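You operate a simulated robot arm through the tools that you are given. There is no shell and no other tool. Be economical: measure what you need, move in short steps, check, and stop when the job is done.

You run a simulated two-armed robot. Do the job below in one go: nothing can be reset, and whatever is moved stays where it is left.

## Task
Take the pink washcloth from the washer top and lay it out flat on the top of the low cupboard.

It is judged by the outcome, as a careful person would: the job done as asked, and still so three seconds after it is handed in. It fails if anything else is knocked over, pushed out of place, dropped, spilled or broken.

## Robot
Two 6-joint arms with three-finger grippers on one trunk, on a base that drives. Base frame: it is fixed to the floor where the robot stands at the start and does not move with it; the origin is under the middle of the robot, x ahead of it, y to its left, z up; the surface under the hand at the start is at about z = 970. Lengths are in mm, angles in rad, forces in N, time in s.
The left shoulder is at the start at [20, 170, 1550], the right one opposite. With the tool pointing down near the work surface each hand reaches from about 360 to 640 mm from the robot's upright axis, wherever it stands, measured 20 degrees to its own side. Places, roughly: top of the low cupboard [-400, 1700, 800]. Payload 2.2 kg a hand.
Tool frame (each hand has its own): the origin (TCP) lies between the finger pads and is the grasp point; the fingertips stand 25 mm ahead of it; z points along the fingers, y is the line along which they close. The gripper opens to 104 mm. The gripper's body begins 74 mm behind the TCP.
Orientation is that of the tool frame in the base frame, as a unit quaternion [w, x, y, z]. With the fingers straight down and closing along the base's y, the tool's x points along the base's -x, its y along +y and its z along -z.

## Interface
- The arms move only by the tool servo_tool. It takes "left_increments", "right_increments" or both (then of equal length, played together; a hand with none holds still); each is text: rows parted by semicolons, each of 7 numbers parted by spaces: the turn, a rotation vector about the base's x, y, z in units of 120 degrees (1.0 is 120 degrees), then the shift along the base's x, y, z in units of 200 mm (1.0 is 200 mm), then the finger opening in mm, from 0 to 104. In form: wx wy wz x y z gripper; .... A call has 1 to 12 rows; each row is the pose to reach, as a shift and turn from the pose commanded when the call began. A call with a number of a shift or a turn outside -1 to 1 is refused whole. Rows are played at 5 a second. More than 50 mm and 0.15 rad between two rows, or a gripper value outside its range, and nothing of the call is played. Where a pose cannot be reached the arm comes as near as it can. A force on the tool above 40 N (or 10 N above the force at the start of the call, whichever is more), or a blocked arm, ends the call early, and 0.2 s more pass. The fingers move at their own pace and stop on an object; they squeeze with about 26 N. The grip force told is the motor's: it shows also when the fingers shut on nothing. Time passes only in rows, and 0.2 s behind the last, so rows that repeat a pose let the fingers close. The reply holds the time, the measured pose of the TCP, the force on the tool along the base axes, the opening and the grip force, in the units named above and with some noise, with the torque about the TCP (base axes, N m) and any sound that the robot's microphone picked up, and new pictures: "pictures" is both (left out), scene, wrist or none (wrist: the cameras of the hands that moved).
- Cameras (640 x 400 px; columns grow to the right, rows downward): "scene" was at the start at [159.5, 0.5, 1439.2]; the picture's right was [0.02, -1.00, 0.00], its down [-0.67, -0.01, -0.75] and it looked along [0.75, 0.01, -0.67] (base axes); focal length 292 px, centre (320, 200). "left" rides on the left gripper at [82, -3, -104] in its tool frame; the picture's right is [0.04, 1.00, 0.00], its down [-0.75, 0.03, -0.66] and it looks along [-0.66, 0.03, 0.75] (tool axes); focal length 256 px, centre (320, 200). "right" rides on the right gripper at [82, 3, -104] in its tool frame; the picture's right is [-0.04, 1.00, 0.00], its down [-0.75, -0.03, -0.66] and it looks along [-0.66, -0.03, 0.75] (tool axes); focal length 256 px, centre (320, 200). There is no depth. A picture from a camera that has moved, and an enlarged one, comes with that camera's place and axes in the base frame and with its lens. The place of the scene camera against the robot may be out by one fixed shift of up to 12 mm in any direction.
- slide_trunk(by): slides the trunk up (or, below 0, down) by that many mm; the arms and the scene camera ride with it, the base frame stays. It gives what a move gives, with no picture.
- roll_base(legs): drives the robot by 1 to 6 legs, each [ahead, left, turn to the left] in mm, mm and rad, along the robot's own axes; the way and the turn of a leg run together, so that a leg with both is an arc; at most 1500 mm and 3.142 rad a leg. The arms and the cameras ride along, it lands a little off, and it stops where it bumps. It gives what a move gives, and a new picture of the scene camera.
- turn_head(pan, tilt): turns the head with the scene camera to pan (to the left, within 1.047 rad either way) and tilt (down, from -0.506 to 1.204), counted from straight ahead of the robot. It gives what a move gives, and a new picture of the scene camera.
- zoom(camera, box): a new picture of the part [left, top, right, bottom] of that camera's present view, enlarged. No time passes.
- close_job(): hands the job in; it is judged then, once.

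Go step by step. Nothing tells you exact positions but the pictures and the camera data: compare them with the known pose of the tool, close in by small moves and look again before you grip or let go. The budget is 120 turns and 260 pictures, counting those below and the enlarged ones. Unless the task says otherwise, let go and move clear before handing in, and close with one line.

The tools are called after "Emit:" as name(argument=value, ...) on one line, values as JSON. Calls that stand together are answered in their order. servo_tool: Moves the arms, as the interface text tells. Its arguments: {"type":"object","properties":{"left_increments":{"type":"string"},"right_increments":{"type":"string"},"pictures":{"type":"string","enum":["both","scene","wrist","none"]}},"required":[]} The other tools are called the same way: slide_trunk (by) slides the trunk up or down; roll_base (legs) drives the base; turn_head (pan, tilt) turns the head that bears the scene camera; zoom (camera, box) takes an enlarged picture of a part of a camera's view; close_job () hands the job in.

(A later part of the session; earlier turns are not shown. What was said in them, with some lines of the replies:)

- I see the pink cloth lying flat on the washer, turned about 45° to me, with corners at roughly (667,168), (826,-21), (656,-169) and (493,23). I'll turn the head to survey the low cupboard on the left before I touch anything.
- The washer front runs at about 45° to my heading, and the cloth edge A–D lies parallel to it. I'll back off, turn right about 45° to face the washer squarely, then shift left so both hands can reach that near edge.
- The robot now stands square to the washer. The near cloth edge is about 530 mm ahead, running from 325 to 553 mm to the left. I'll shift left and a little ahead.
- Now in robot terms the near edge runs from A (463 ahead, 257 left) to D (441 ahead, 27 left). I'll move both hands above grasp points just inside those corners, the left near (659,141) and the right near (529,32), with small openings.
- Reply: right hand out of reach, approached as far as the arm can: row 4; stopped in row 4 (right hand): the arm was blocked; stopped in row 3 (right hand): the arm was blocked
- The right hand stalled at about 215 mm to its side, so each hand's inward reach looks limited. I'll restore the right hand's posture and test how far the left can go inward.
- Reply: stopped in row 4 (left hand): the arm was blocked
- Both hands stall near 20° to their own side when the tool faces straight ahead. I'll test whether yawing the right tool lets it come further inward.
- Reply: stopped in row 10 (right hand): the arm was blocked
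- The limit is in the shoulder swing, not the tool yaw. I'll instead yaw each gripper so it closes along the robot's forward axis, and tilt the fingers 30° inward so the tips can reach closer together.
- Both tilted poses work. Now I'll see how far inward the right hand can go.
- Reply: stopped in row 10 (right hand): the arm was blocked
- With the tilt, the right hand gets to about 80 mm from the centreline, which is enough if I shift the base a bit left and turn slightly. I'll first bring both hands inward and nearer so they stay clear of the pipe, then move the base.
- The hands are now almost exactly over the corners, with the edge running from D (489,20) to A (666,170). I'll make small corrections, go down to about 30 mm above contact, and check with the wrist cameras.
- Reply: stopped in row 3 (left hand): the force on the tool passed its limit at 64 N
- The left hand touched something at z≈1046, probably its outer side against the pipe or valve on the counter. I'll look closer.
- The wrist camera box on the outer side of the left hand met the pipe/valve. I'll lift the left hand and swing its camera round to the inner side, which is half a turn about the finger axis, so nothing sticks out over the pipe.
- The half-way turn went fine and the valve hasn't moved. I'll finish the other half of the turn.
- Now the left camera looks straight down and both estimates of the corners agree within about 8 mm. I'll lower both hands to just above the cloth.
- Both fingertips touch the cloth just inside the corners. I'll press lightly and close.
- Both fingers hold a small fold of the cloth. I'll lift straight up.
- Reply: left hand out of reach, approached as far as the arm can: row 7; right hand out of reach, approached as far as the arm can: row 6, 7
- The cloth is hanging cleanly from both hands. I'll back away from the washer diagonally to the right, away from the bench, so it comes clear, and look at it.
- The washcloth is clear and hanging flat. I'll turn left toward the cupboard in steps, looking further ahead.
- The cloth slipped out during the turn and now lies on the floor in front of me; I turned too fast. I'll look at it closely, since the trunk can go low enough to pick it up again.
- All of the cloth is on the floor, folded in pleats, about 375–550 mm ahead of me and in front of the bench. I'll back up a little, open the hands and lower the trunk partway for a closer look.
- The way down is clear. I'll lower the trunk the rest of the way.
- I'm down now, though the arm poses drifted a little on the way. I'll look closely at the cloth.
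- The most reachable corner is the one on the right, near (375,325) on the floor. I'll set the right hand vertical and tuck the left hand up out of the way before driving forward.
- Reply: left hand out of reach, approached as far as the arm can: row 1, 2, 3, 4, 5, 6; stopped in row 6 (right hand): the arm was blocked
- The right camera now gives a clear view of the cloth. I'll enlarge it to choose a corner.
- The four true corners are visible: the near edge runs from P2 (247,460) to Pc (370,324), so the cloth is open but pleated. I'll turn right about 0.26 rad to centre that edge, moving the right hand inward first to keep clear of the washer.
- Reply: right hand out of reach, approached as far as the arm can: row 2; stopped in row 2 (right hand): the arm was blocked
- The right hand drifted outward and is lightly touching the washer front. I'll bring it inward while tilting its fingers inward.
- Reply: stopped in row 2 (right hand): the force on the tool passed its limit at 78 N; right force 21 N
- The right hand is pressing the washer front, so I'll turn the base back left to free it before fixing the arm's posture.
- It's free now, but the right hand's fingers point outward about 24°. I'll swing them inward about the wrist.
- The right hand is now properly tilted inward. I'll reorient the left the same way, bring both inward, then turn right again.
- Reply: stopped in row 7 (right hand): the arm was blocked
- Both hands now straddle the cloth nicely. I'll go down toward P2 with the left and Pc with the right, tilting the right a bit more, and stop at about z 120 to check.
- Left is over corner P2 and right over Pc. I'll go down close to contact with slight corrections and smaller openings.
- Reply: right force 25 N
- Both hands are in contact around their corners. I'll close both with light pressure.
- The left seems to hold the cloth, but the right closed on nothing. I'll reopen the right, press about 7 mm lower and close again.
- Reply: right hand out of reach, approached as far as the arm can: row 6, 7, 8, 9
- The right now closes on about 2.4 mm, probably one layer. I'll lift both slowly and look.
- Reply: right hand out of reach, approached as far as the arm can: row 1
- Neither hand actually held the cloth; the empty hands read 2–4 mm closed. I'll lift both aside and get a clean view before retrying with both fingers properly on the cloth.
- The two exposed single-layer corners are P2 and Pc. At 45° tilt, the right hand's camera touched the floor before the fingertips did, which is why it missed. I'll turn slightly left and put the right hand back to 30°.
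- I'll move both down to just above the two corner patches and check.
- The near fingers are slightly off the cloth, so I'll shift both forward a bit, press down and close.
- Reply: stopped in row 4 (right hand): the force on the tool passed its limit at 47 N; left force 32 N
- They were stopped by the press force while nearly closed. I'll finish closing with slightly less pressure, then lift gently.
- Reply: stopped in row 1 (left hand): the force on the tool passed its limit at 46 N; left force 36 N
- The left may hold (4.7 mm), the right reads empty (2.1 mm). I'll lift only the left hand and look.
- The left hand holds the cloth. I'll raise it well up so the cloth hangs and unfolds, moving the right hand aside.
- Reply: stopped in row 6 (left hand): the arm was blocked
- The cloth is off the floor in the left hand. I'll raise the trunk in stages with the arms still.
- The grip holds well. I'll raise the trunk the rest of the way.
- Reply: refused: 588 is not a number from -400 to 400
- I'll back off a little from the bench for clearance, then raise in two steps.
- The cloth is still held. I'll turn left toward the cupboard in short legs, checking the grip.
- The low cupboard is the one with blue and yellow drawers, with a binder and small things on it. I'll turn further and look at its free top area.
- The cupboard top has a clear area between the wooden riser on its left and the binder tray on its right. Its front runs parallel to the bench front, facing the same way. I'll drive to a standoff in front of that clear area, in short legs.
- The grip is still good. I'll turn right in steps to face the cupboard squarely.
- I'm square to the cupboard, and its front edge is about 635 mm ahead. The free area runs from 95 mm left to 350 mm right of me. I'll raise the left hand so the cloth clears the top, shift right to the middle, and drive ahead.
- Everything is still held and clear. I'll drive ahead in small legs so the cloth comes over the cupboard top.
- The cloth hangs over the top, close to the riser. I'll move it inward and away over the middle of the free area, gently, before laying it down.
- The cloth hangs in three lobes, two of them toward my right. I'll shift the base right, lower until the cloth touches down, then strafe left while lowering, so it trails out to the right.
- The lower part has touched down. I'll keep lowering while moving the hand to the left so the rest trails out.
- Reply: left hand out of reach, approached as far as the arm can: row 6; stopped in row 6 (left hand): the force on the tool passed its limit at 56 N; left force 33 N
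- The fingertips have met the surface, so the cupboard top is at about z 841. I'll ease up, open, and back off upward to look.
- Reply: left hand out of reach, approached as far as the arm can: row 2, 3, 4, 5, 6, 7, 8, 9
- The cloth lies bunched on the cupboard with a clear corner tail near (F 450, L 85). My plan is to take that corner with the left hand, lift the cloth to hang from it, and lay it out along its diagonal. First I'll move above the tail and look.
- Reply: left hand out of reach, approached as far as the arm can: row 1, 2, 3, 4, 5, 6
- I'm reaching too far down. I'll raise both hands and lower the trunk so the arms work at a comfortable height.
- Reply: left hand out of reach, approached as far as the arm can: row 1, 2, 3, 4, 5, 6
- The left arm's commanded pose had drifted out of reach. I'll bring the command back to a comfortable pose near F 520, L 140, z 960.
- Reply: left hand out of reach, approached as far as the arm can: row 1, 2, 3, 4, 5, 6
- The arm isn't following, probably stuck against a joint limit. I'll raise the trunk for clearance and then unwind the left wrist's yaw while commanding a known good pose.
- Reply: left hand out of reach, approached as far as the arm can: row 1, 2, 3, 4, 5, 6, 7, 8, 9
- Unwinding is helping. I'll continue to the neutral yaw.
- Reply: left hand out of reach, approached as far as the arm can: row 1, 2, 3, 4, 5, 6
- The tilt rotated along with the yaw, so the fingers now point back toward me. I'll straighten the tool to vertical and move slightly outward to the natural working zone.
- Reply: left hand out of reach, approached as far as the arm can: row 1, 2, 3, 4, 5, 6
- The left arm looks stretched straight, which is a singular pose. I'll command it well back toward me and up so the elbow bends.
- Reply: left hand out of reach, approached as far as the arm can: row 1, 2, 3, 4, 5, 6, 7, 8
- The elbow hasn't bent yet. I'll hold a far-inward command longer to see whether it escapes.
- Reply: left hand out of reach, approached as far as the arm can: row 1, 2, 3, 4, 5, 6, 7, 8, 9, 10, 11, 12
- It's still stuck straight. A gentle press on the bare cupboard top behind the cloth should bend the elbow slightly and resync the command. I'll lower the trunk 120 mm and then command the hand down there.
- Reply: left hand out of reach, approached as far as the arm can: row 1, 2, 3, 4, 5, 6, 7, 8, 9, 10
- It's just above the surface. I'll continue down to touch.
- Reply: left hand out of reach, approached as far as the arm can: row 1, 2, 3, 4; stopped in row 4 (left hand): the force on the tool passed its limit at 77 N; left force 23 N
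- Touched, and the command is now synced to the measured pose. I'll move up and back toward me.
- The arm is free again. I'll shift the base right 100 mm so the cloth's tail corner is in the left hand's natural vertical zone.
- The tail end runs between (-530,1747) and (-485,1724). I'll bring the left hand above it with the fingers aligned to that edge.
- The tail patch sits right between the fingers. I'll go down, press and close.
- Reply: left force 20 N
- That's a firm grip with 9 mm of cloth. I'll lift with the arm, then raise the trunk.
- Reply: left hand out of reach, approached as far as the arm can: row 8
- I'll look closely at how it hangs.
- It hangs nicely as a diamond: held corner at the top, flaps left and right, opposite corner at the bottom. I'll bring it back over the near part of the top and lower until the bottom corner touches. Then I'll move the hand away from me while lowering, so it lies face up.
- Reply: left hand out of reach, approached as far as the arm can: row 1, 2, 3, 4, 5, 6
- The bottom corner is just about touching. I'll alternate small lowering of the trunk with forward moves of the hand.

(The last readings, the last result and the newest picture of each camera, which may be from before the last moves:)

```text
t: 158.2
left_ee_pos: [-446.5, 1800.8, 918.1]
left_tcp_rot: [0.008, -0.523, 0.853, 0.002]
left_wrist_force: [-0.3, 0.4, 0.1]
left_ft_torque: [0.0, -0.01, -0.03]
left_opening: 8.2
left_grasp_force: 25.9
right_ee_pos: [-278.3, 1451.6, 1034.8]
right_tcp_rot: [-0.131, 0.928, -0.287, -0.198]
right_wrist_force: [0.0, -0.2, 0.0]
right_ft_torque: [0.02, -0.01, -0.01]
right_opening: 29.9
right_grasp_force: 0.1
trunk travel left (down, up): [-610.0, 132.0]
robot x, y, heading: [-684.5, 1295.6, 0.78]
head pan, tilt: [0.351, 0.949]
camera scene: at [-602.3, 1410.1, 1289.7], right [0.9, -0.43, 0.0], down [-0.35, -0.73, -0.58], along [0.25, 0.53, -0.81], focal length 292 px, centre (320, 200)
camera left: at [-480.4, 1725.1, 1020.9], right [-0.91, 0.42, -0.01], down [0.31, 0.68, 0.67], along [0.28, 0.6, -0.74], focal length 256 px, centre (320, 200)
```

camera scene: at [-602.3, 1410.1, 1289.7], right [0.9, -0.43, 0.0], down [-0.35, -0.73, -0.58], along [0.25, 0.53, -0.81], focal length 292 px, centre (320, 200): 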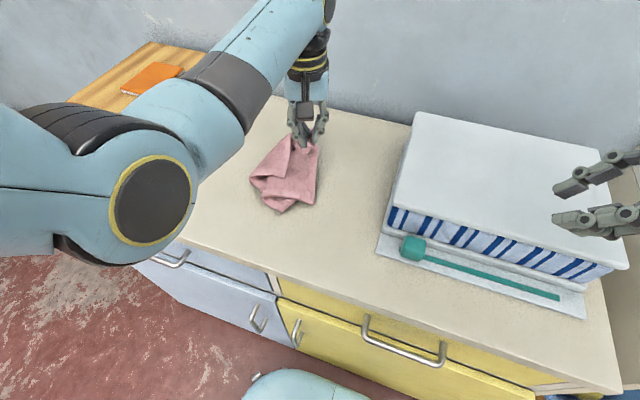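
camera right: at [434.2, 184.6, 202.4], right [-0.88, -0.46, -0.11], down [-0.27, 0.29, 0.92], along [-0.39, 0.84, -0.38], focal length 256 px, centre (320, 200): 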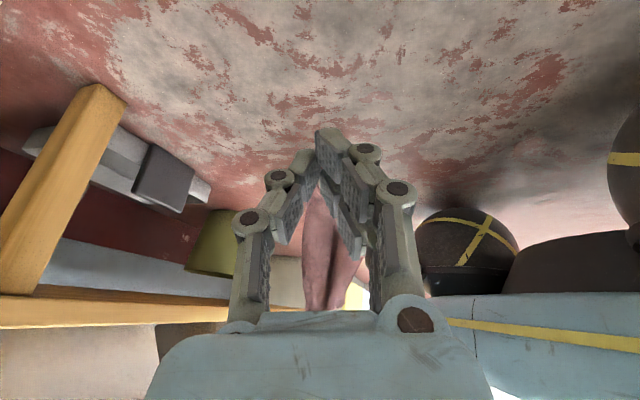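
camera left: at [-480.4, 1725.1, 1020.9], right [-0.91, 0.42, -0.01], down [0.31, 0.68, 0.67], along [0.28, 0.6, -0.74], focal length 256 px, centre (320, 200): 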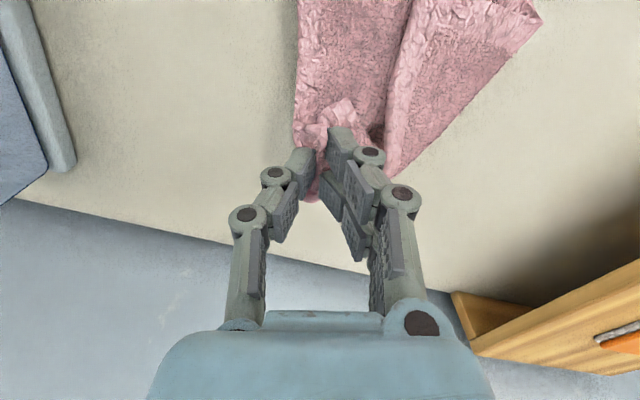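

It's laying out well. I'll finish the last stretch forward and down, then release.

Emit:
servo_tool(left_increments="0 0 0 0.05 0.05 -0.06 0;0 0 0 0.1 0.1 -0.12 0;0 0 0 0.15 0.15 -0.17 0;0 0 0 0.17 0.17 -0.21 0;0 0 0 0.17 0.17 -0.21 6;0 0 0 0.17 0.17 -0.2 16;0 0 0 0.17 0.17 -0.15 24;0 0 0 0.15 0.15 -0.05 26;0 0 0 0.15 0.15 0.1 26;0 0 0 0.15 0.15 0.3 26", pictures="both")

Emit:
zoom(camera="scene", box=[200, 100, 400, 225])

```text
t: 160.4
left_ee_pos: [-416.4, 1829.5, 978.5]
left_tcp_rot: [0.006, -0.523, 0.852, 0.002]
left_wrist_force: [-0.3, -0.7, -0.2]
left_ft_torque: [0.04, -0.03, -0.04]
left_opening: 26.1
left_grasp_force: 0.1
right_ee_pos: [-278.4, 1451.2, 1034.3]
right_tcp_rot: [-0.131, 0.928, -0.287, -0.198]
right_wrist_force: [0.5, 0.4, -0.4]
right_ft_torque: [-0.01, -0.01, -0.02]
right_opening: 30.2
right_grasp_force: 0.0
trunk travel left (down, up): [-610.0, 132.0]
robot x, y, heading: [-687.0, 1292.5, 0.782]
head pan, tilt: [0.351, 0.949]
camera scene: at [-602.1, 1410.0, 1289.7], right [0.9, -0.43, 0.0], down [-0.35, -0.73, -0.58], along [0.25, 0.53, -0.81], focal length 292 px, centre (320, 200)
camera left: at [-450.1, 1754.1, 1080.3], right [-0.91, 0.42, 0.0], down [0.31, 0.68, 0.67], along [0.28, 0.6, -0.75], focal length 256 px, centre (320, 200)
```

scene: 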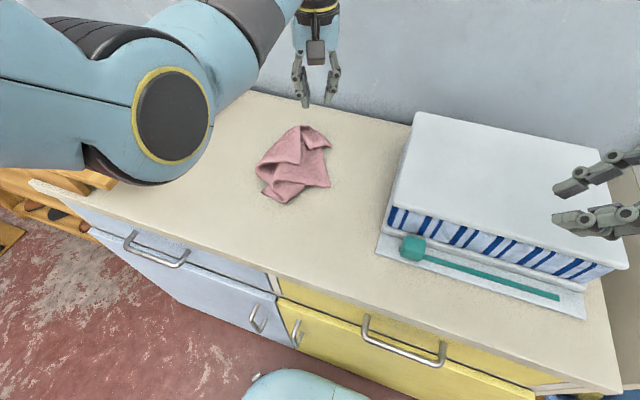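
left: 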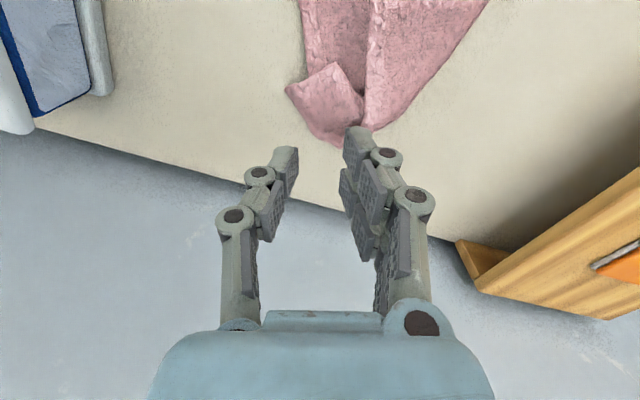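

```text
3.20 times, centred on (300, 162) of scene
camera zoom: at [-602.1, 1410.0, 1289.7], right [0.9, -0.43, 0.0], down [-0.35, -0.73, -0.58], along [0.25, 0.53, -0.81], focal length 936 px, centre (384, 320)
```

zoom: 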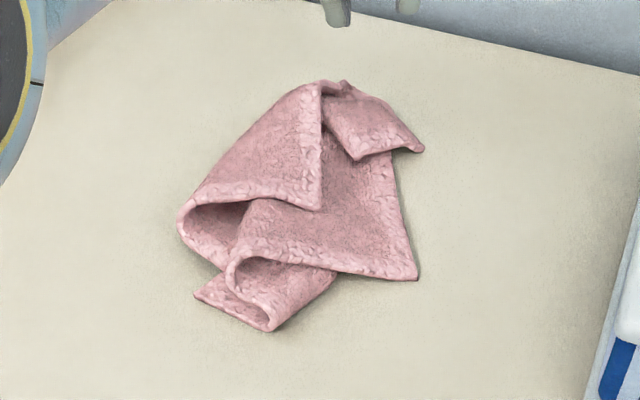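

Now the layout is clear: a top flap whose corner K1 (near (-465,1796)) is folded over to the right and needs to be carried back to the upper left. I'll bring the left hand above K1 with the fingers turned to suit.

Emit:
servo_tool(left_increments="0 0 0.065 -0.04 -0.01 0 30;0 0 0.13 -0.09 -0.03 -0.05 30;0 0 0.195 -0.14 -0.04 -0.12 30;0 0 0.26 -0.19 -0.06 -0.2 30;0 0 0.325 -0.24 -0.07 -0.28 30;0 0 0.39 -0.275 -0.085 -0.36 30;0 0 0.39 -0.275 -0.085 -0.36 30", pictures="both")

```text
t: 162.0
left_ee_pos: [-470.8, 1811.8, 906.2]
left_tcp_rot: [-0.006, 0.818, -0.575, -0.005]
left_wrist_force: [0.5, 0.2, -0.2]
left_ft_torque: [-0.01, 0.02, 0.0]
left_opening: 29.9
left_grasp_force: 0.0
right_ee_pos: [-279.3, 1451.8, 1033.9]
right_tcp_rot: [-0.13, 0.928, -0.287, -0.197]
right_wrist_force: [1.0, 0.8, 0.5]
right_ft_torque: [0.01, -0.01, 0.02]
right_opening: 30.1
right_grasp_force: 0.0
trunk travel left (down, up): [-610.0, 132.0]
robot x, y, heading: [-693.2, 1300.1, 0.773]
head pan, tilt: [0.351, 0.949]
camera scene: at [-602.0, 1410.5, 1289.6], right [0.9, -0.43, 0.0], down [-0.35, -0.74, -0.58], along [0.25, 0.53, -0.81], focal length 292 px, centre (320, 200)
camera left: at [-439.6, 1735.6, 1008.9], right [-0.93, -0.38, 0.0], down [-0.28, 0.69, 0.67], along [-0.25, 0.62, -0.74], focal length 256 px, centre (320, 200)
```

scene: 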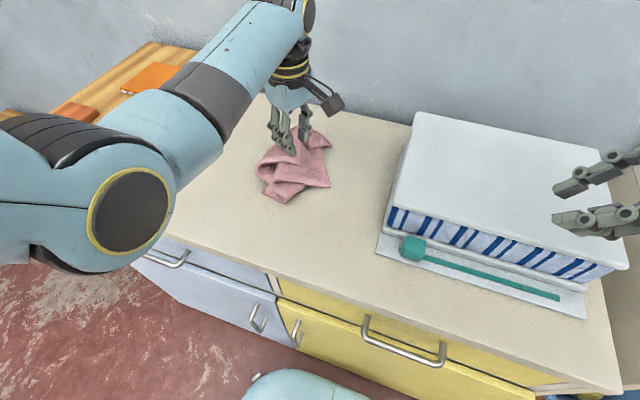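
left: 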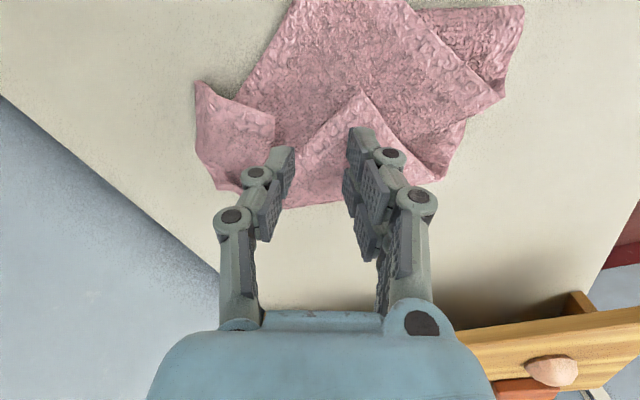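

The wrist view shows K1 about 28 mm to the right of the grip centre. I'll correct sideways, go down and close lightly.

Emit:
servo_tool(left_increments="0 0 0 -0.06 -0.045 0 28;0 0 0 -0.115 -0.09 -0.03 28;0 0 0 -0.115 -0.09 -0.09 28;0 0 0 -0.115 -0.09 -0.13 28;0 0 0 -0.115 -0.09 -0.15 22;0 0 0 -0.115 -0.09 -0.15 12;0 0 0 -0.115 -0.09 -0.15 4;0 0 0 -0.115 -0.09 -0.145 0;0 0 0 -0.115 -0.09 -0.14 0;0 0 0 -0.115 -0.09 -0.14 0", pictures="wrist")

```text
t: 164.2
left_ee_pos: [-494.1, 1794.7, 879.0]
left_tcp_rot: [-0.005, 0.818, -0.575, -0.006]
left_wrist_force: [-1.3, 1.2, 6.3]
left_ft_torque: [-0.04, 0.02, -0.01]
left_opening: 4.5
left_grasp_force: 25.8
right_ee_pos: [-277.5, 1451.6, 1034.6]
right_tcp_rot: [-0.13, 0.928, -0.287, -0.197]
right_wrist_force: [-0.1, -0.3, -0.2]
right_ft_torque: [-0.02, 0.0, 0.0]
right_opening: 30.0
right_grasp_force: 0.0
trunk travel left (down, up): [-610.0, 132.0]
robot x, y, heading: [-689.5, 1292.9, 0.776]
head pan, tilt: [0.351, 0.949]
camera left: at [-462.6, 1717.7, 980.3], right [-0.93, -0.38, 0.0], down [-0.28, 0.69, 0.67], along [-0.25, 0.62, -0.74], focal length 256 px, centre (320, 200)
```

left: 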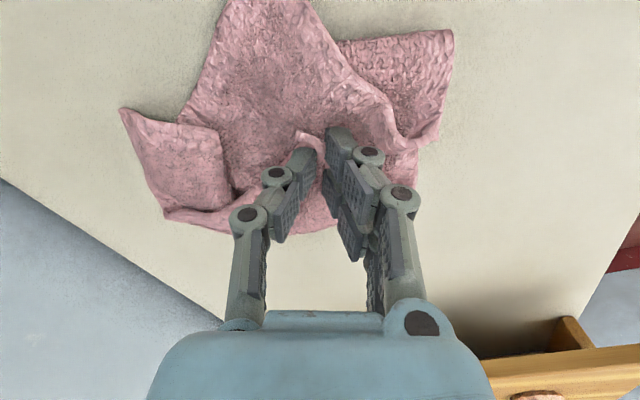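

K1 is pinched. I'll carry it over in an arc to the upper left, unfolding the flap, then release.

Emit:
servo_tool(left_increments="0 0 0 0 0 0.1 0;0 0 0 -0.01 0.02 0.2 0;0 0 0 -0.07 0.14 0.3 0;0 0 0 -0.15 0.29 0.34 0;0 0 0 -0.23 0.44 0.28 0;0 0 0 -0.3 0.58 0.15 0;0 0 0 -0.33 0.64 0.04 0;0 0 0 -0.33 0.64 0 0;0 0 0 -0.33 0.64 0 10;0 0 0 -0.33 0.64 0.03 24;0 0 0 -0.33 0.64 0.15 28;0 0 0 -0.3 0.6 0.4 28", pictures="both")

Emit:
zoom(camera="scene", box=[200, 100, 400, 225])

```text
refused: row 12 steps farther than a row can; nothing moved
```

```text
3.20 times, centred on (300, 162) of scene
camera zoom: at [-602.5, 1410.1, 1289.7], right [0.9, -0.43, 0.0], down [-0.35, -0.73, -0.58], along [0.25, 0.53, -0.81], focal length 936 px, centre (384, 320)
```

zoom: 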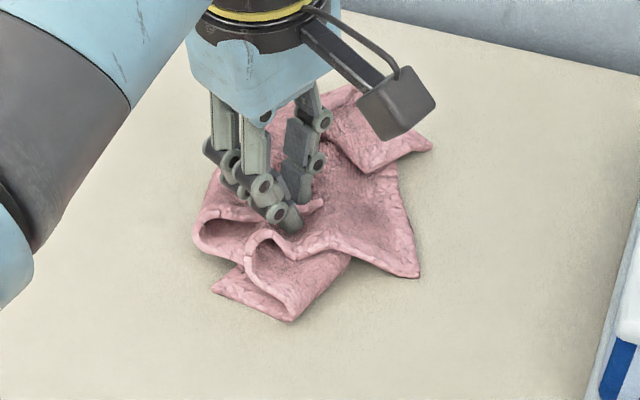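

The call was refused only for too large a last step. I'll resend it with a smaller one.

Emit:
servo_tool(left_increments="0 0 0 0 0 0.1 0;0 0 0 -0.01 0.02 0.2 0;0 0 0 -0.07 0.14 0.3 0;0 0 0 -0.15 0.29 0.34 0;0 0 0 -0.23 0.44 0.28 0;0 0 0 -0.3 0.58 0.15 0;0 0 0 -0.33 0.64 0.04 0;0 0 0 -0.33 0.64 0 0;0 0 0 -0.33 0.64 0 10;0 0 0 -0.33 0.64 0.03 24;0 0 0 -0.33 0.64 0.15 28;0 0 0 -0.33 0.64 0.35 28", pictures="both")

Emit:
zoom(camera="scene", box=[200, 100, 400, 225])

```text
t: 166.8
left_ee_pos: [-563.1, 1922.8, 947.0]
left_tcp_rot: [-0.006, 0.818, -0.575, -0.005]
left_wrist_force: [0.6, 0.2, 0.3]
left_ft_torque: [0.0, 0.01, -0.04]
left_opening: 28.0
left_grasp_force: 0.1
right_ee_pos: [-278.1, 1451.4, 1034.2]
right_tcp_rot: [-0.131, 0.928, -0.287, -0.198]
right_wrist_force: [-0.7, 0.2, 0.1]
right_ft_torque: [-0.01, -0.02, -0.01]
right_opening: 30.2
right_grasp_force: 0.0
trunk travel left (down, up): [-610.0, 132.0]
robot x, y, heading: [-687.7, 1295.8, 0.78]
head pan, tilt: [0.351, 0.949]
camera scene: at [-602.3, 1410.2, 1289.7], right [0.9, -0.43, 0.0], down [-0.35, -0.73, -0.58], along [0.25, 0.53, -0.81], focal length 292 px, centre (320, 200)
camera left: at [-530.7, 1845.9, 1049.0], right [-0.93, -0.38, 0.0], down [-0.28, 0.69, 0.67], along [-0.25, 0.62, -0.75], focal length 256 px, centre (320, 200)
```

scene: 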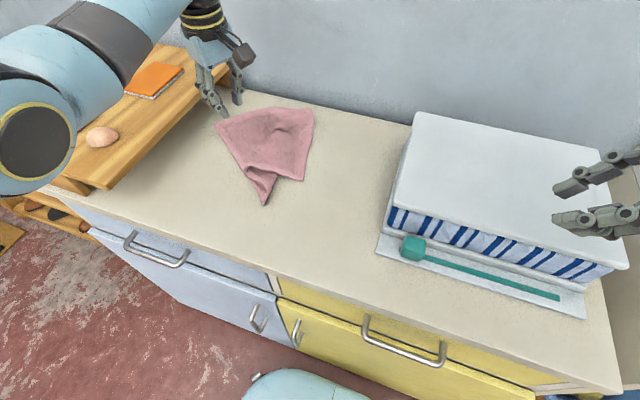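
left: 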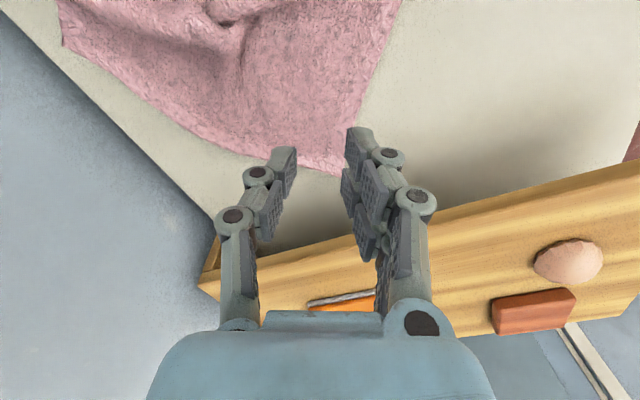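

```text
3.20 times, centred on (300, 162) of scene
camera zoom: at [-602.3, 1410.2, 1289.7], right [0.9, -0.43, 0.0], down [-0.35, -0.73, -0.58], along [0.25, 0.53, -0.81], focal length 936 px, centre (384, 320)
```

zoom: 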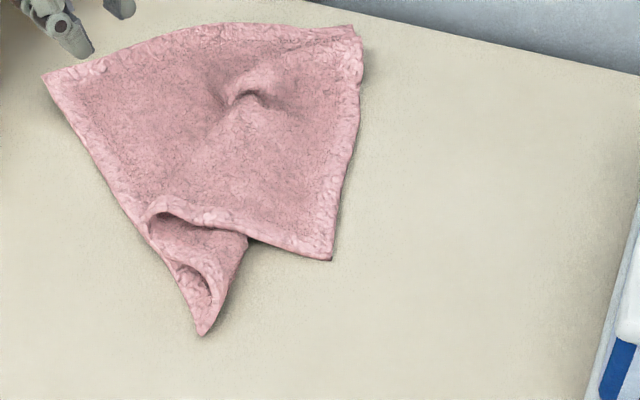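

Excellent: the cloth opened out. Three corners are well placed, and only the near-left corner K4 (-563,1736) is tucked in and needs pulling to the left. I'll bring the left hand above K4.

Emit:
servo_tool(left_increments="0 0 -0.06 0.005 -0.14 0 28;0 0 -0.12 0.01 -0.28 0 28;0 0 -0.18 0.02 -0.43 0 28;0 0 -0.25 0.03 -0.58 -0.05 28;0 0 -0.315 0.035 -0.72 -0.12 28;0 0 -0.378 0.04 -0.855 -0.21 28;0 0 -0.378 0.04 -0.855 -0.21 28", pictures="both")

```text
t: 168.4
left_ee_pos: [-551.3, 1750.9, 906.2]
left_tcp_rot: [0.007, -0.532, 0.846, 0.001]
left_wrist_force: [-0.5, -0.5, 0.2]
left_ft_torque: [0.0, -0.01, 0.0]
left_opening: 27.8
left_grasp_force: 0.1
right_ee_pos: [-278.9, 1452.8, 1035.2]
right_tcp_rot: [-0.13, 0.928, -0.287, -0.197]
right_wrist_force: [0.3, -0.5, 1.1]
right_ft_torque: [-0.03, -0.01, -0.03]
right_opening: 30.0
right_grasp_force: 0.1
trunk travel left (down, up): [-610.0, 132.0]
robot x, y, heading: [-691.1, 1293.9, 0.781]
head pan, tilt: [0.351, 0.949]
camera scene: at [-602.2, 1411.0, 1289.6], right [0.9, -0.43, 0.0], down [-0.35, -0.74, -0.58], along [0.25, 0.53, -0.81], focal length 292 px, centre (320, 200)
camera left: at [-584.2, 1675.6, 1008.4], right [-0.92, 0.4, -0.01], down [0.29, 0.69, 0.67], along [0.27, 0.61, -0.75], focal length 256 px, centre (320, 200)
```

scene: 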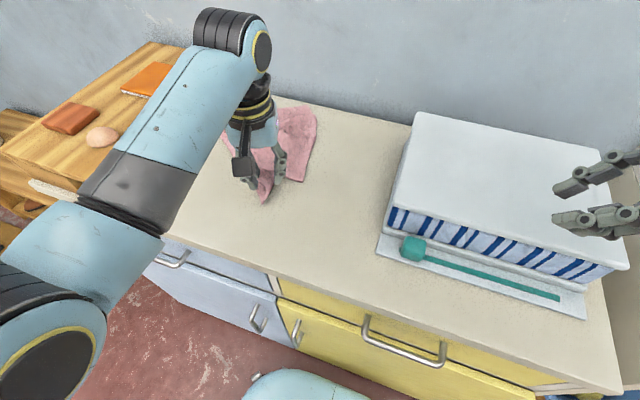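
left: 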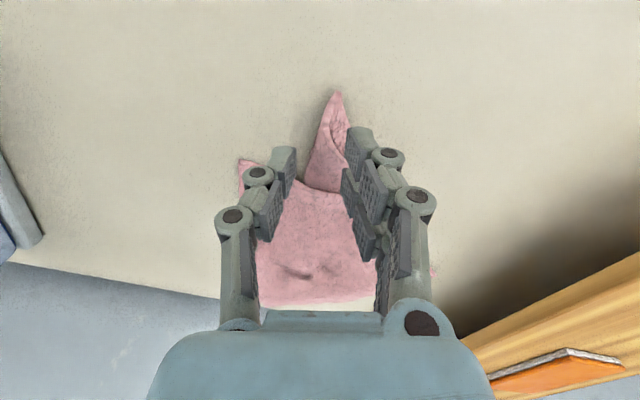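

The tucked corner lies between the fingers. I'll go down to the surface and close.

Emit:
servo_tool(left_increments="0 0 0 -0.02 0.01 -0.06 28;0 0 0 -0.025 0.01 -0.12 28;0 0 0 -0.025 0.01 -0.17 28;0 0 0 -0.025 0.01 -0.185 24;0 0 0 -0.025 0.01 -0.185 12;0 0 0 -0.025 0.01 -0.18 2;0 0 0 -0.025 0.01 -0.175 0;0 0 0 -0.025 0.01 -0.17 0;0 0 0 -0.025 0.01 -0.17 0", pictures="wrist")

```text
t: 170.4
left_ee_pos: [-556.3, 1752.7, 871.8]
left_tcp_rot: [0.007, -0.534, 0.846, 0.003]
left_wrist_force: [0.3, 0.4, 1.1]
left_ft_torque: [0.02, 0.0, 0.08]
left_opening: 4.6
left_grasp_force: 25.9
right_ee_pos: [-277.9, 1450.6, 1033.3]
right_tcp_rot: [-0.13, 0.928, -0.287, -0.197]
right_wrist_force: [-0.7, 0.8, 0.3]
right_ft_torque: [0.02, 0.01, 0.01]
right_opening: 30.2
right_grasp_force: 0.1
trunk travel left (down, up): [-610.0, 132.0]
robot x, y, heading: [-686.2, 1295.0, 0.782]
head pan, tilt: [0.351, 0.949]
camera left: at [-589.0, 1677.2, 974.0], right [-0.92, 0.39, 0.0], down [0.29, 0.69, 0.67], along [0.27, 0.61, -0.75], focal length 256 px, centre (320, 200)
```

left: 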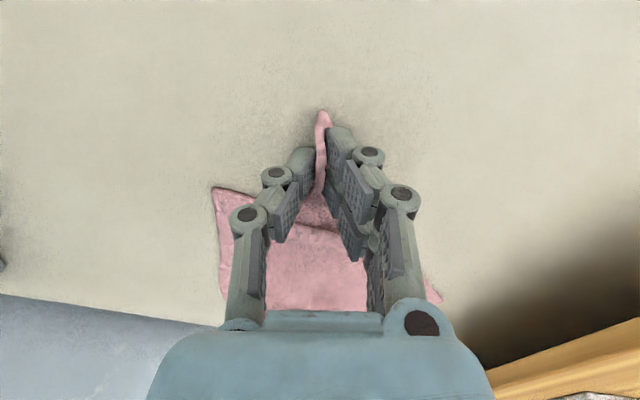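

K4 is held. I'll lift it slightly, carry it out to the left to straighten the near edge, and release.

Emit:
servo_tool(left_increments="0 0 0 -0.02 0.01 0.12 0;0 0 0 -0.12 0.05 0.22 0;0 0 0 -0.26 0.1 0.24 0;0 0 0 -0.41 0.16 0.2 0;0 0 0 -0.55 0.22 0.12 0;0 0 0 -0.66 0.26 0.04 0;0 0 0 -0.7 0.28 0.01 0;0 0 0 -0.7 0.28 0 0;0 0 0 -0.7 0.28 0 10;0 0 0 -0.7 0.28 0.02 24;0 0 0 -0.7 0.28 0.15 28;0 0 0 -0.7 0.28 0.38 28", pictures="both")

Emit:
zoom(camera="scene", box=[160, 90, 360, 215])

```text
t: 173.0
left_ee_pos: [-696.1, 1810.1, 948.9]
left_tcp_rot: [0.008, -0.533, 0.846, 0.002]
left_wrist_force: [0.1, -0.5, 0.1]
left_ft_torque: [-0.03, -0.01, 0.0]
left_opening: 28.1
left_grasp_force: 0.0
right_ee_pos: [-278.6, 1450.2, 1035.2]
right_tcp_rot: [-0.131, 0.928, -0.287, -0.197]
right_wrist_force: [0.4, -0.7, -0.2]
right_ft_torque: [0.01, -0.01, 0.04]
right_opening: 30.1
right_grasp_force: 0.0
trunk travel left (down, up): [-610.0, 132.0]
robot x, y, heading: [-685.9, 1298.4, 0.781]
head pan, tilt: [0.351, 0.949]
camera scene: at [-602.2, 1410.4, 1289.7], right [0.9, -0.43, 0.0], down [-0.35, -0.73, -0.58], along [0.25, 0.53, -0.81], focal length 292 px, centre (320, 200)
camera left: at [-729.2, 1733.7, 1050.6], right [-0.92, 0.4, 0.0], down [0.29, 0.69, 0.67], along [0.27, 0.61, -0.75], focal length 256 px, centre (320, 200)
```

scene: 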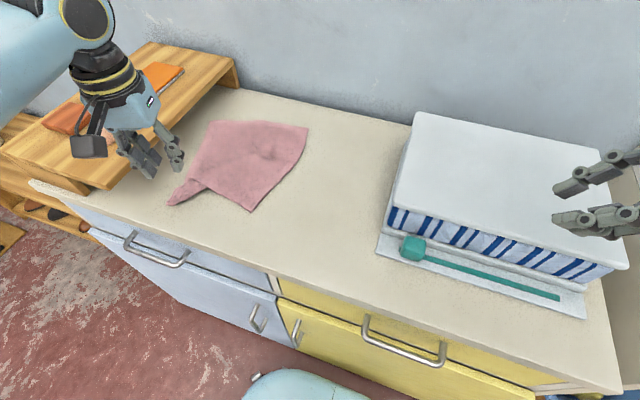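
left: 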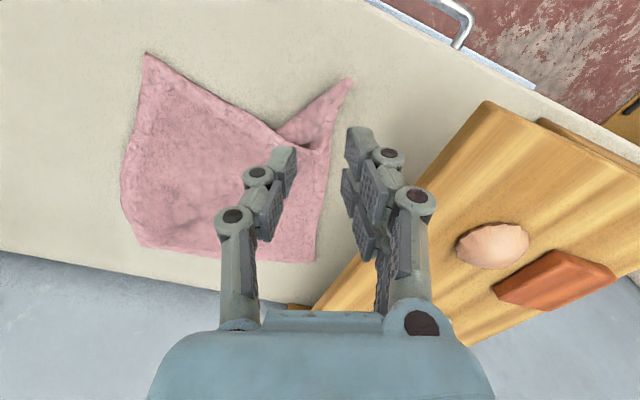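

```text
3.20 times, centred on (260, 152) of scene
camera zoom: at [-602.2, 1410.4, 1289.7], right [0.9, -0.43, 0.0], down [-0.35, -0.73, -0.58], along [0.25, 0.53, -0.81], focal length 936 px, centre (512, 352)
```

zoom: 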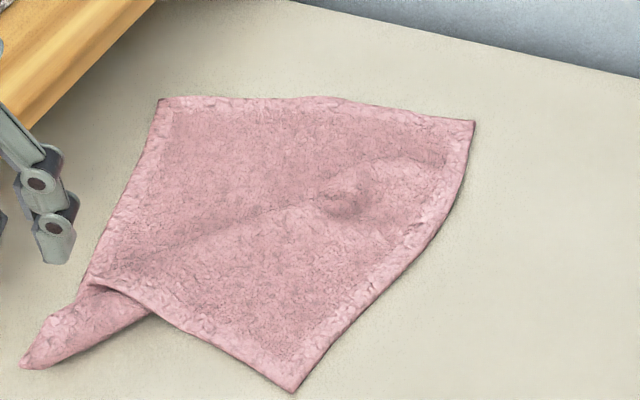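

Nearly flat: only the near-left corner is still folded lengthwise, because the near-right corner K2 sits about 70 mm too far in. The other three corners already make a right angle, so I'll grip K2 and pull it out to the right. First I'll move above it.

Emit:
servo_tool(left_increments="0 0 0.03 0.1 -0.05 0 28;0 0 0.06 0.22 -0.12 0 28;0 0 0.1 0.34 -0.19 0 28;0 0 0.13 0.45 -0.25 -0.1 28;0 0 0.153 0.545 -0.305 -0.22 28;0 0 0.153 0.545 -0.305 -0.22 28", pictures="wrist")

```text
t: 174.4
left_ee_pos: [-586.9, 1750.6, 902.3]
left_tcp_rot: [0.007, -0.662, 0.75, 0.003]
left_wrist_force: [0.2, -0.7, -0.4]
left_ft_torque: [0.01, 0.0, 0.02]
left_opening: 28.0
left_grasp_force: 0.1
right_ee_pos: [-279.4, 1450.3, 1034.1]
right_tcp_rot: [-0.131, 0.928, -0.287, -0.198]
right_wrist_force: [0.0, 0.0, -0.3]
right_ft_torque: [0.01, -0.01, 0.0]
right_opening: 29.8
right_grasp_force: 0.1
trunk travel left (down, up): [-610.0, 132.0]
robot x, y, heading: [-689.3, 1295.9, 0.781]
head pan, tilt: [0.351, 0.949]
camera left: at [-594.4, 1666.5, 1005.3], right [-1.0, 0.08, -0.01], down [0.06, 0.74, 0.67], along [0.06, 0.66, -0.74], focal length 256 px, centre (320, 200)
```

left: 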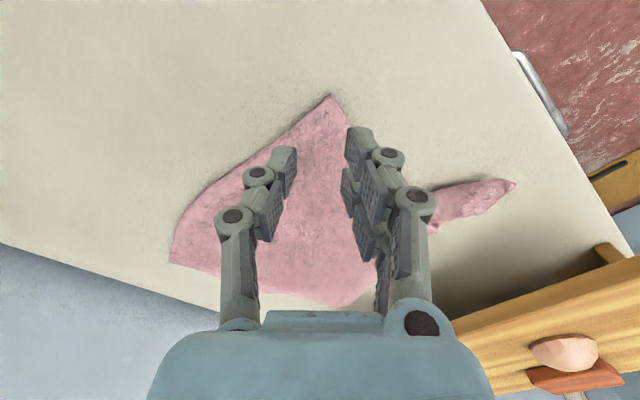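

K2 is just ahead of the fingers as wanted. I'll go down and pinch it.

Emit:
servo_tool(left_increments="0 0 0 -0.01 0 -0.06 26;0 0 0 -0.015 0 -0.12 26;0 0 0 -0.015 0 -0.15 26;0 0 0 -0.015 0 -0.165 22;0 0 0 -0.015 0 -0.165 12;0 0 0 -0.015 0 -0.165 4;0 0 0 -0.015 0 -0.16 0;0 0 0 -0.015 0 -0.155 0;0 0 0 -0.015 0 -0.15 0", pictures="wrist")

```text
t: 176.4
left_ee_pos: [-590.9, 1749.3, 874.1]
left_tcp_rot: [0.007, -0.662, 0.75, 0.003]
left_wrist_force: [-0.9, 0.3, 0.0]
left_ft_torque: [-0.02, 0.02, 0.01]
left_opening: 0.0
left_grasp_force: 25.9
right_ee_pos: [-278.9, 1452.1, 1034.5]
right_tcp_rot: [-0.131, 0.928, -0.287, -0.197]
right_wrist_force: [0.3, -0.3, 0.2]
right_ft_torque: [-0.05, -0.03, -0.01]
right_opening: 30.0
right_grasp_force: 0.1
trunk travel left (down, up): [-610.0, 132.0]
robot x, y, heading: [-688.3, 1293.8, 0.778]
head pan, tilt: [0.351, 0.949]
camera left: at [-597.3, 1666.1, 976.1], right [-1.0, 0.09, -0.01], down [0.06, 0.74, 0.67], along [0.06, 0.66, -0.74], focal length 256 px, centre (320, 200)
```

left: 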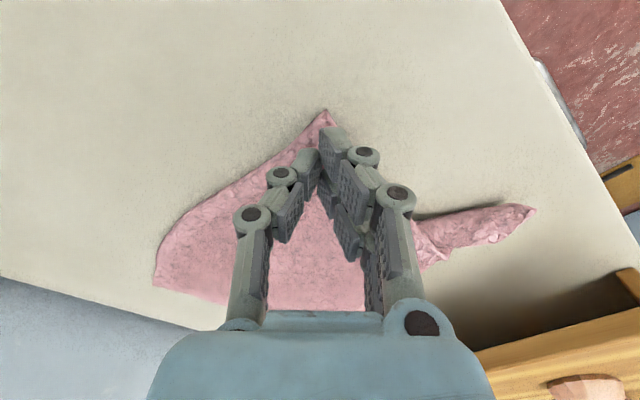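

It closed empty. I'll retry 8 mm further inside, with the fingers pressed more firmly before closing.

Emit:
servo_tool(left_increments="0 0 0 0 0 0.08 8;0 0 0 0.005 0.04 0.08 24;0 0 0 0.005 0.04 0.03 24;0 0 0 0.005 0.04 -0.02 24;0 0 0 0.005 0.04 -0.045 24;0 0 0 0.005 0.04 -0.055 16;0 0 0 0.005 0.04 -0.055 6;0 0 0 0.005 0.04 -0.05 0;0 0 0 0.005 0.04 -0.04 0;0 0 0 0.005 0.04 -0.03 0", pictures="wrist")

```text
t: 178.1
left_ee_pos: [-587.9, 1758.7, 866.9]
left_tcp_rot: [0.012, -0.662, 0.75, 0.005]
left_wrist_force: [-2.2, -4.8, 22.4]
left_ft_torque: [-0.11, 0.06, 0.01]
left_opening: 3.8
left_grasp_force: 25.6
right_ee_pos: [-278.3, 1450.4, 1033.8]
right_tcp_rot: [-0.13, 0.928, -0.287, -0.198]
right_wrist_force: [0.6, -0.3, 0.9]
right_ft_torque: [0.01, 0.03, -0.01]
right_opening: 29.7
right_grasp_force: 0.1
trunk travel left (down, up): [-610.0, 132.0]
robot x, y, heading: [-688.9, 1297.1, 0.776]
head pan, tilt: [0.351, 0.949]
stopped in row 8 (left hand): the force on the tool passed its limit at 42 N (the readings are from after the stop); the commanded pose is now the measured one
camera left: at [-595.5, 1675.8, 968.7], right [-1.0, 0.09, -0.01], down [0.05, 0.74, 0.67], along [0.07, 0.67, -0.74], focal length 256 px, centre (320, 200)
```

left: 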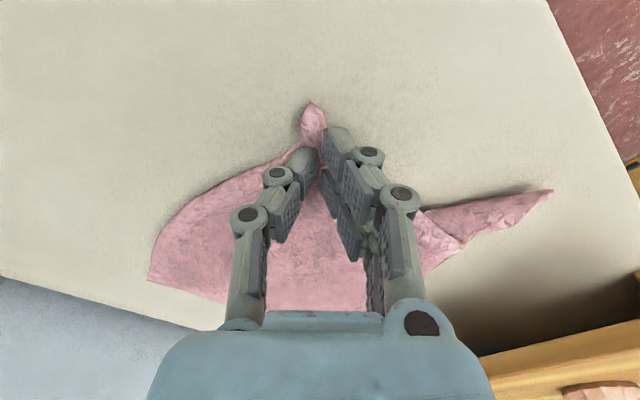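

K2 is pinched now. I'll pull it out low to the right by about 75 mm and release.

Emit:
servo_tool(left_increments="0 0 0 0 0 0.06 0;0 0 0 0.06 -0.04 0.09 0;0 0 0 0.13 -0.08 0.09 0;0 0 0 0.2 -0.12 0.08 0;0 0 0 0.27 -0.165 0.06 0;0 0 0 0.325 -0.2 0.03 0;0 0 0 0.325 -0.2 0.015 0;0 0 0 0.325 -0.2 0.015 10;0 0 0 0.325 -0.2 0.03 24;0 0 0 0.325 -0.2 0.15 28;0 0 0 0.325 -0.2 0.35 28", pictures="both")

Emit:
zoom(camera="scene", box=[160, 90, 360, 215])

```text
t: 180.5
left_ee_pos: [-524.5, 1719.4, 935.6]
left_tcp_rot: [0.009, -0.661, 0.75, 0.005]
left_wrist_force: [0.2, 0.2, -0.5]
left_ft_torque: [-0.02, -0.02, 0.01]
left_opening: 28.0
left_grasp_force: 0.0
right_ee_pos: [-278.2, 1450.8, 1034.3]
right_tcp_rot: [-0.131, 0.928, -0.286, -0.197]
right_wrist_force: [-0.6, 0.8, 0.1]
right_ft_torque: [0.0, -0.01, -0.01]
right_opening: 29.7
right_grasp_force: 0.0
trunk travel left (down, up): [-610.0, 132.0]
robot x, y, heading: [-691.0, 1297.1, 0.78]
head pan, tilt: [0.351, 0.949]
camera scene: at [-602.2, 1410.3, 1289.7], right [0.9, -0.43, 0.0], down [-0.35, -0.73, -0.58], along [0.25, 0.53, -0.81], focal length 292 px, centre (320, 200)
camera left: at [-531.3, 1637.2, 1036.7], right [-1.0, 0.08, -0.01], down [0.06, 0.74, 0.67], along [0.06, 0.67, -0.74], focal length 256 px, centre (320, 200)
```

scene: 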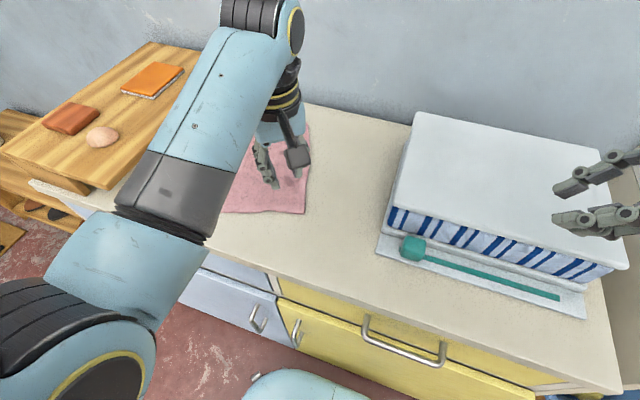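
left: 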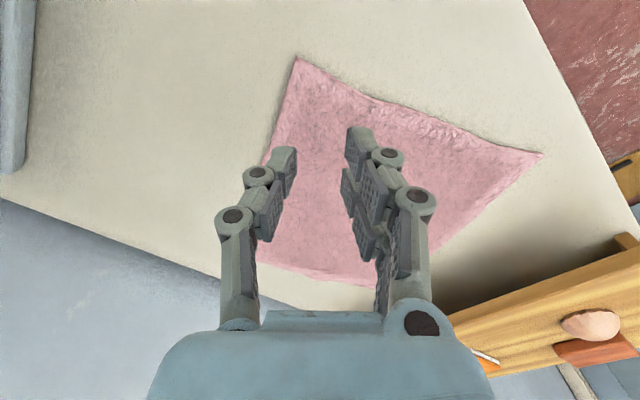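

```text
3.20 times, centred on (260, 152) of scene
camera zoom: at [-602.2, 1410.3, 1289.7], right [0.9, -0.43, 0.0], down [-0.35, -0.73, -0.58], along [0.25, 0.53, -0.81], focal length 936 px, centre (512, 352)
```

zoom: 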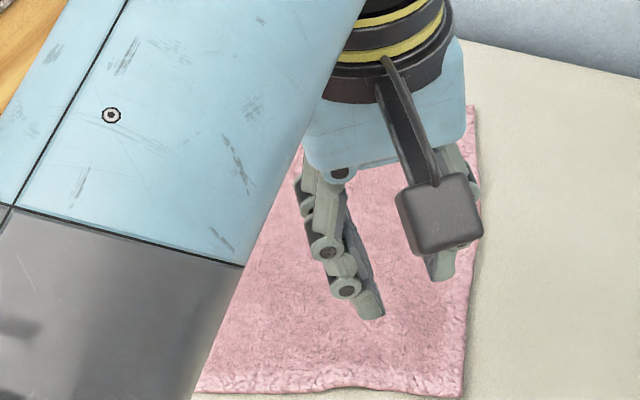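

It worked: the wrist view shows the cloth laid out flat with all four corners open. I'll raise the hand and back away to inspect.

Emit:
servo_tool(left_increments="0 0 0 0 0 0.12 28;0 0 0 0 0 0.24 28;0 0 0 0 0 0.36 28", pictures="none")

Emit:
roll_base(legs=[[-350, 0, 0]])

Emit:
turn_head(pan=0.3, tilt=0.65)

Emit:
zoom(camera="scene", box=[180, 100, 420, 250])

```text
t: 181.3
left_ee_pos: [-536.8, 1727.4, 987.8]
left_tcp_rot: [0.001, -0.664, 0.748, 0.023]
left_wrist_force: [0.1, 0.0, -1.4]
left_ft_torque: [0.02, 0.0, 0.03]
left_opening: 28.1
left_grasp_force: 0.1
left hand out of reach, approached as far as the arm can: row 3
right_ee_pos: [-276.9, 1450.7, 1033.6]
right_tcp_rot: [-0.131, 0.928, -0.287, -0.197]
right_wrist_force: [0.1, -0.1, -0.1]
right_ft_torque: [0.01, 0.03, -0.02]
right_opening: 29.9
right_grasp_force: 0.1
trunk travel left (down, up): [-610.0, 132.0]
robot x, y, heading: [-685.5, 1297.6, 0.78]
head pan, tilt: [0.351, 0.949]
```

```text
t: 183.6
left_ee_pos: [-789.1, 1482.1, 992.7]
left_tcp_rot: [0.006, -0.667, 0.744, 0.023]
left_wrist_force: [-0.7, 0.3, -0.6]
left_ft_torque: [0.02, -0.04, -0.01]
left_opening: 28.0
left_grasp_force: 0.0
right_ee_pos: [-528.8, 1206.5, 1034.7]
right_tcp_rot: [-0.13, 0.93, -0.282, -0.198]
right_wrist_force: [0.7, 0.1, 0.2]
right_ft_torque: [-0.01, -0.04, -0.03]
right_opening: 30.0
right_grasp_force: 0.0
trunk travel left (down, up): [-610.0, 132.0]
robot x, y, heading: [-936.1, 1049.1, 0.791]
head pan, tilt: [0.351, 0.949]
camera scene: at [-853.2, 1162.6, 1289.7], right [0.91, -0.42, 0.0], down [-0.34, -0.74, -0.58], along [0.24, 0.53, -0.81], focal length 292 px, centre (320, 200)
```

scene: 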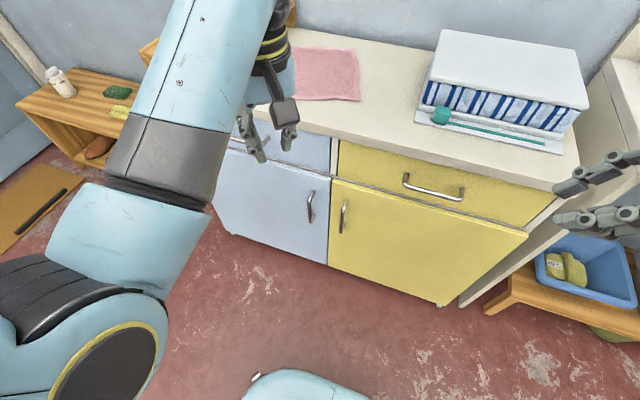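

```text
t: 184.3
left_ee_pos: [-788.7, 1485.9, 991.2]
left_tcp_rot: [0.006, -0.667, 0.744, 0.024]
left_wrist_force: [0.5, 0.1, 0.2]
left_ft_torque: [0.0, 0.01, -0.01]
left_opening: 27.6
left_grasp_force: 0.1
right_ee_pos: [-527.9, 1207.6, 1035.7]
right_tcp_rot: [-0.129, 0.93, -0.282, -0.197]
right_wrist_force: [0.1, -0.2, -0.3]
right_ft_torque: [-0.01, -0.01, -0.03]
right_opening: 29.8
right_grasp_force: 0.1
trunk travel left (down, up): [-610.0, 132.0]
robot x, y, heading: [-942.2, 1049.0, 0.785]
head pan, tilt: [0.3, 0.649]
camera scene: at [-842.7, 1174.2, 1313.7], right [0.89, -0.47, 0.0], down [-0.28, -0.54, -0.8], along [0.37, 0.7, -0.61], focal length 292 px, centre (320, 200)
```

scene: 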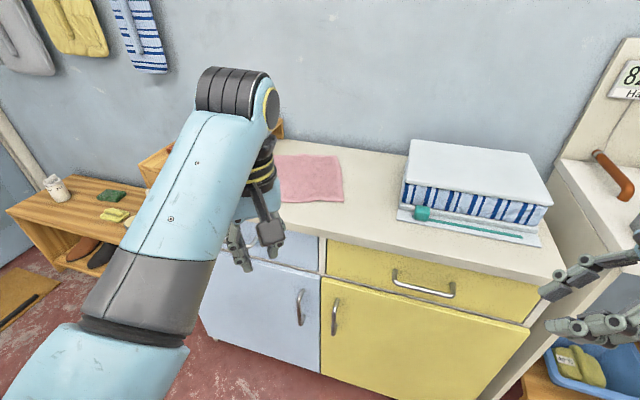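

```text
2.67 times, centred on (300, 175) of scene
camera zoom: at [-842.7, 1174.2, 1313.7], right [0.89, -0.47, 0.0], down [-0.28, -0.54, -0.8], along [0.37, 0.7, -0.61], focal length 780 px, centre (373, 267)
```

zoom: 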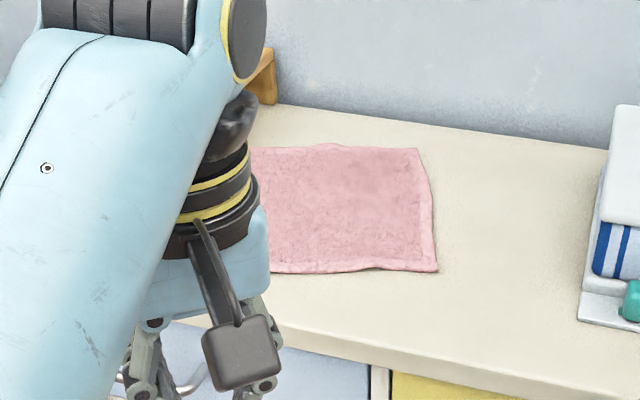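

The visible part is flat; my arm hides the left side. I'll shift left to see the whole cloth.

Emit:
roll_base(legs=[[-50, 300, 0]])

Emit:
turn_head(pan=0.0, tilt=0.65)

Emit:
zoom(camera="scene", box=[200, 90, 440, 240])

```text
t: 186.4
left_ee_pos: [-1040.3, 1663.3, 992.1]
left_tcp_rot: [0.006, -0.668, 0.744, 0.024]
left_wrist_force: [0.2, 0.9, -0.1]
left_ft_torque: [0.0, -0.05, 0.0]
left_opening: 28.0
left_grasp_force: 0.2
right_ee_pos: [-780.9, 1387.5, 1034.1]
right_tcp_rot: [-0.13, 0.93, -0.282, -0.198]
right_wrist_force: [-0.6, 0.5, 0.0]
right_ft_torque: [0.0, 0.01, -0.01]
right_opening: 30.1
right_grasp_force: 0.1
trunk travel left (down, up): [-610.0, 132.0]
robot x, y, heading: [-1186.6, 1231.0, 0.791]
head pan, tilt: [0.3, 0.649]
camera scene: at [-1095.0, 1353.8, 1313.8], right [0.89, -0.46, 0.0], down [-0.28, -0.54, -0.8], along [0.37, 0.71, -0.6], focal length 292 px, centre (320, 200)
```

scene: 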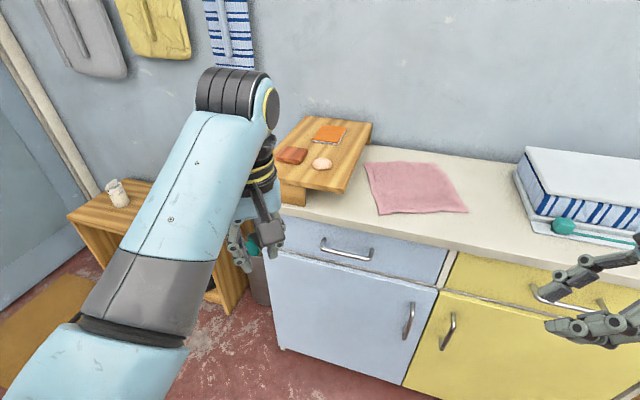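

```text
t: 187.2
left_ee_pos: [-1040.4, 1663.8, 991.4]
left_tcp_rot: [0.006, -0.668, 0.744, 0.025]
left_wrist_force: [0.0, 0.7, -0.7]
left_ft_torque: [0.0, 0.04, -0.01]
left_opening: 28.0
left_grasp_force: 0.0
right_ee_pos: [-781.7, 1386.8, 1034.8]
right_tcp_rot: [-0.131, 0.929, -0.283, -0.198]
right_wrist_force: [0.1, -0.5, -0.3]
right_ft_torque: [-0.01, 0.01, -0.03]
right_opening: 30.1
right_grasp_force: 0.1
trunk travel left (down, up): [-610.0, 132.0]
robot x, y, heading: [-1187.4, 1225.3, 0.787]
head pan, tilt: [0.0, 0.649]
camera scene: at [-1073.2, 1337.9, 1313.8], right [0.71, -0.7, 0.0], down [-0.43, -0.43, -0.8], along [0.56, 0.57, -0.6], focal length 292 px, centre (320, 200)
```

scene: 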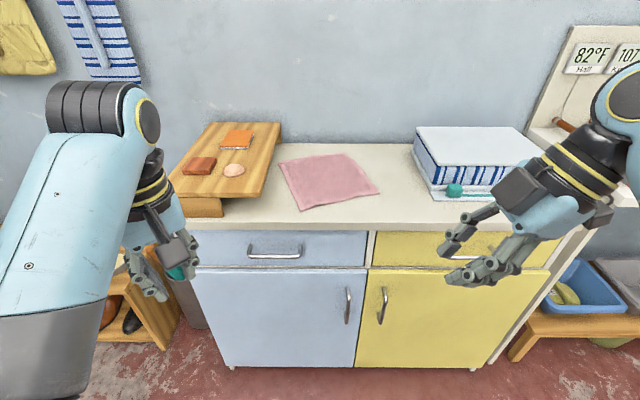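

```text
2.67 times, centred on (320, 165) of scene
camera zoom: at [-1073.2, 1337.9, 1313.8], right [0.71, -0.7, 0.0], down [-0.43, -0.43, -0.8], along [0.56, 0.57, -0.6], focal length 780 px, centre (320, 293)
```

zoom: 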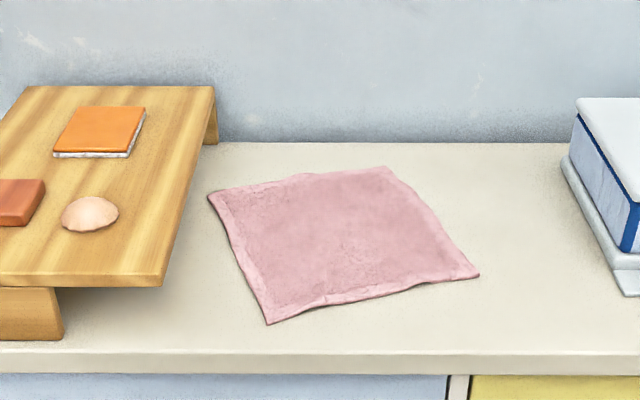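

The washcloth lies fully spread and flat on the cupboard top, clear of the edge and of the other things, and both hands are well away. I'm handing it in.

Emit:
close_job()

```text
The job is handed in.
```

The pink washcloth is laid out flat on top of the low cupboard, and nothing else looked moved in the last pictures. It slipped out of the grippers once on the way, so it spent some time on the floor before I picked it up again. The arms also bumped the pipe and valve beside the washer, and the washer front, without visibly moving anything.
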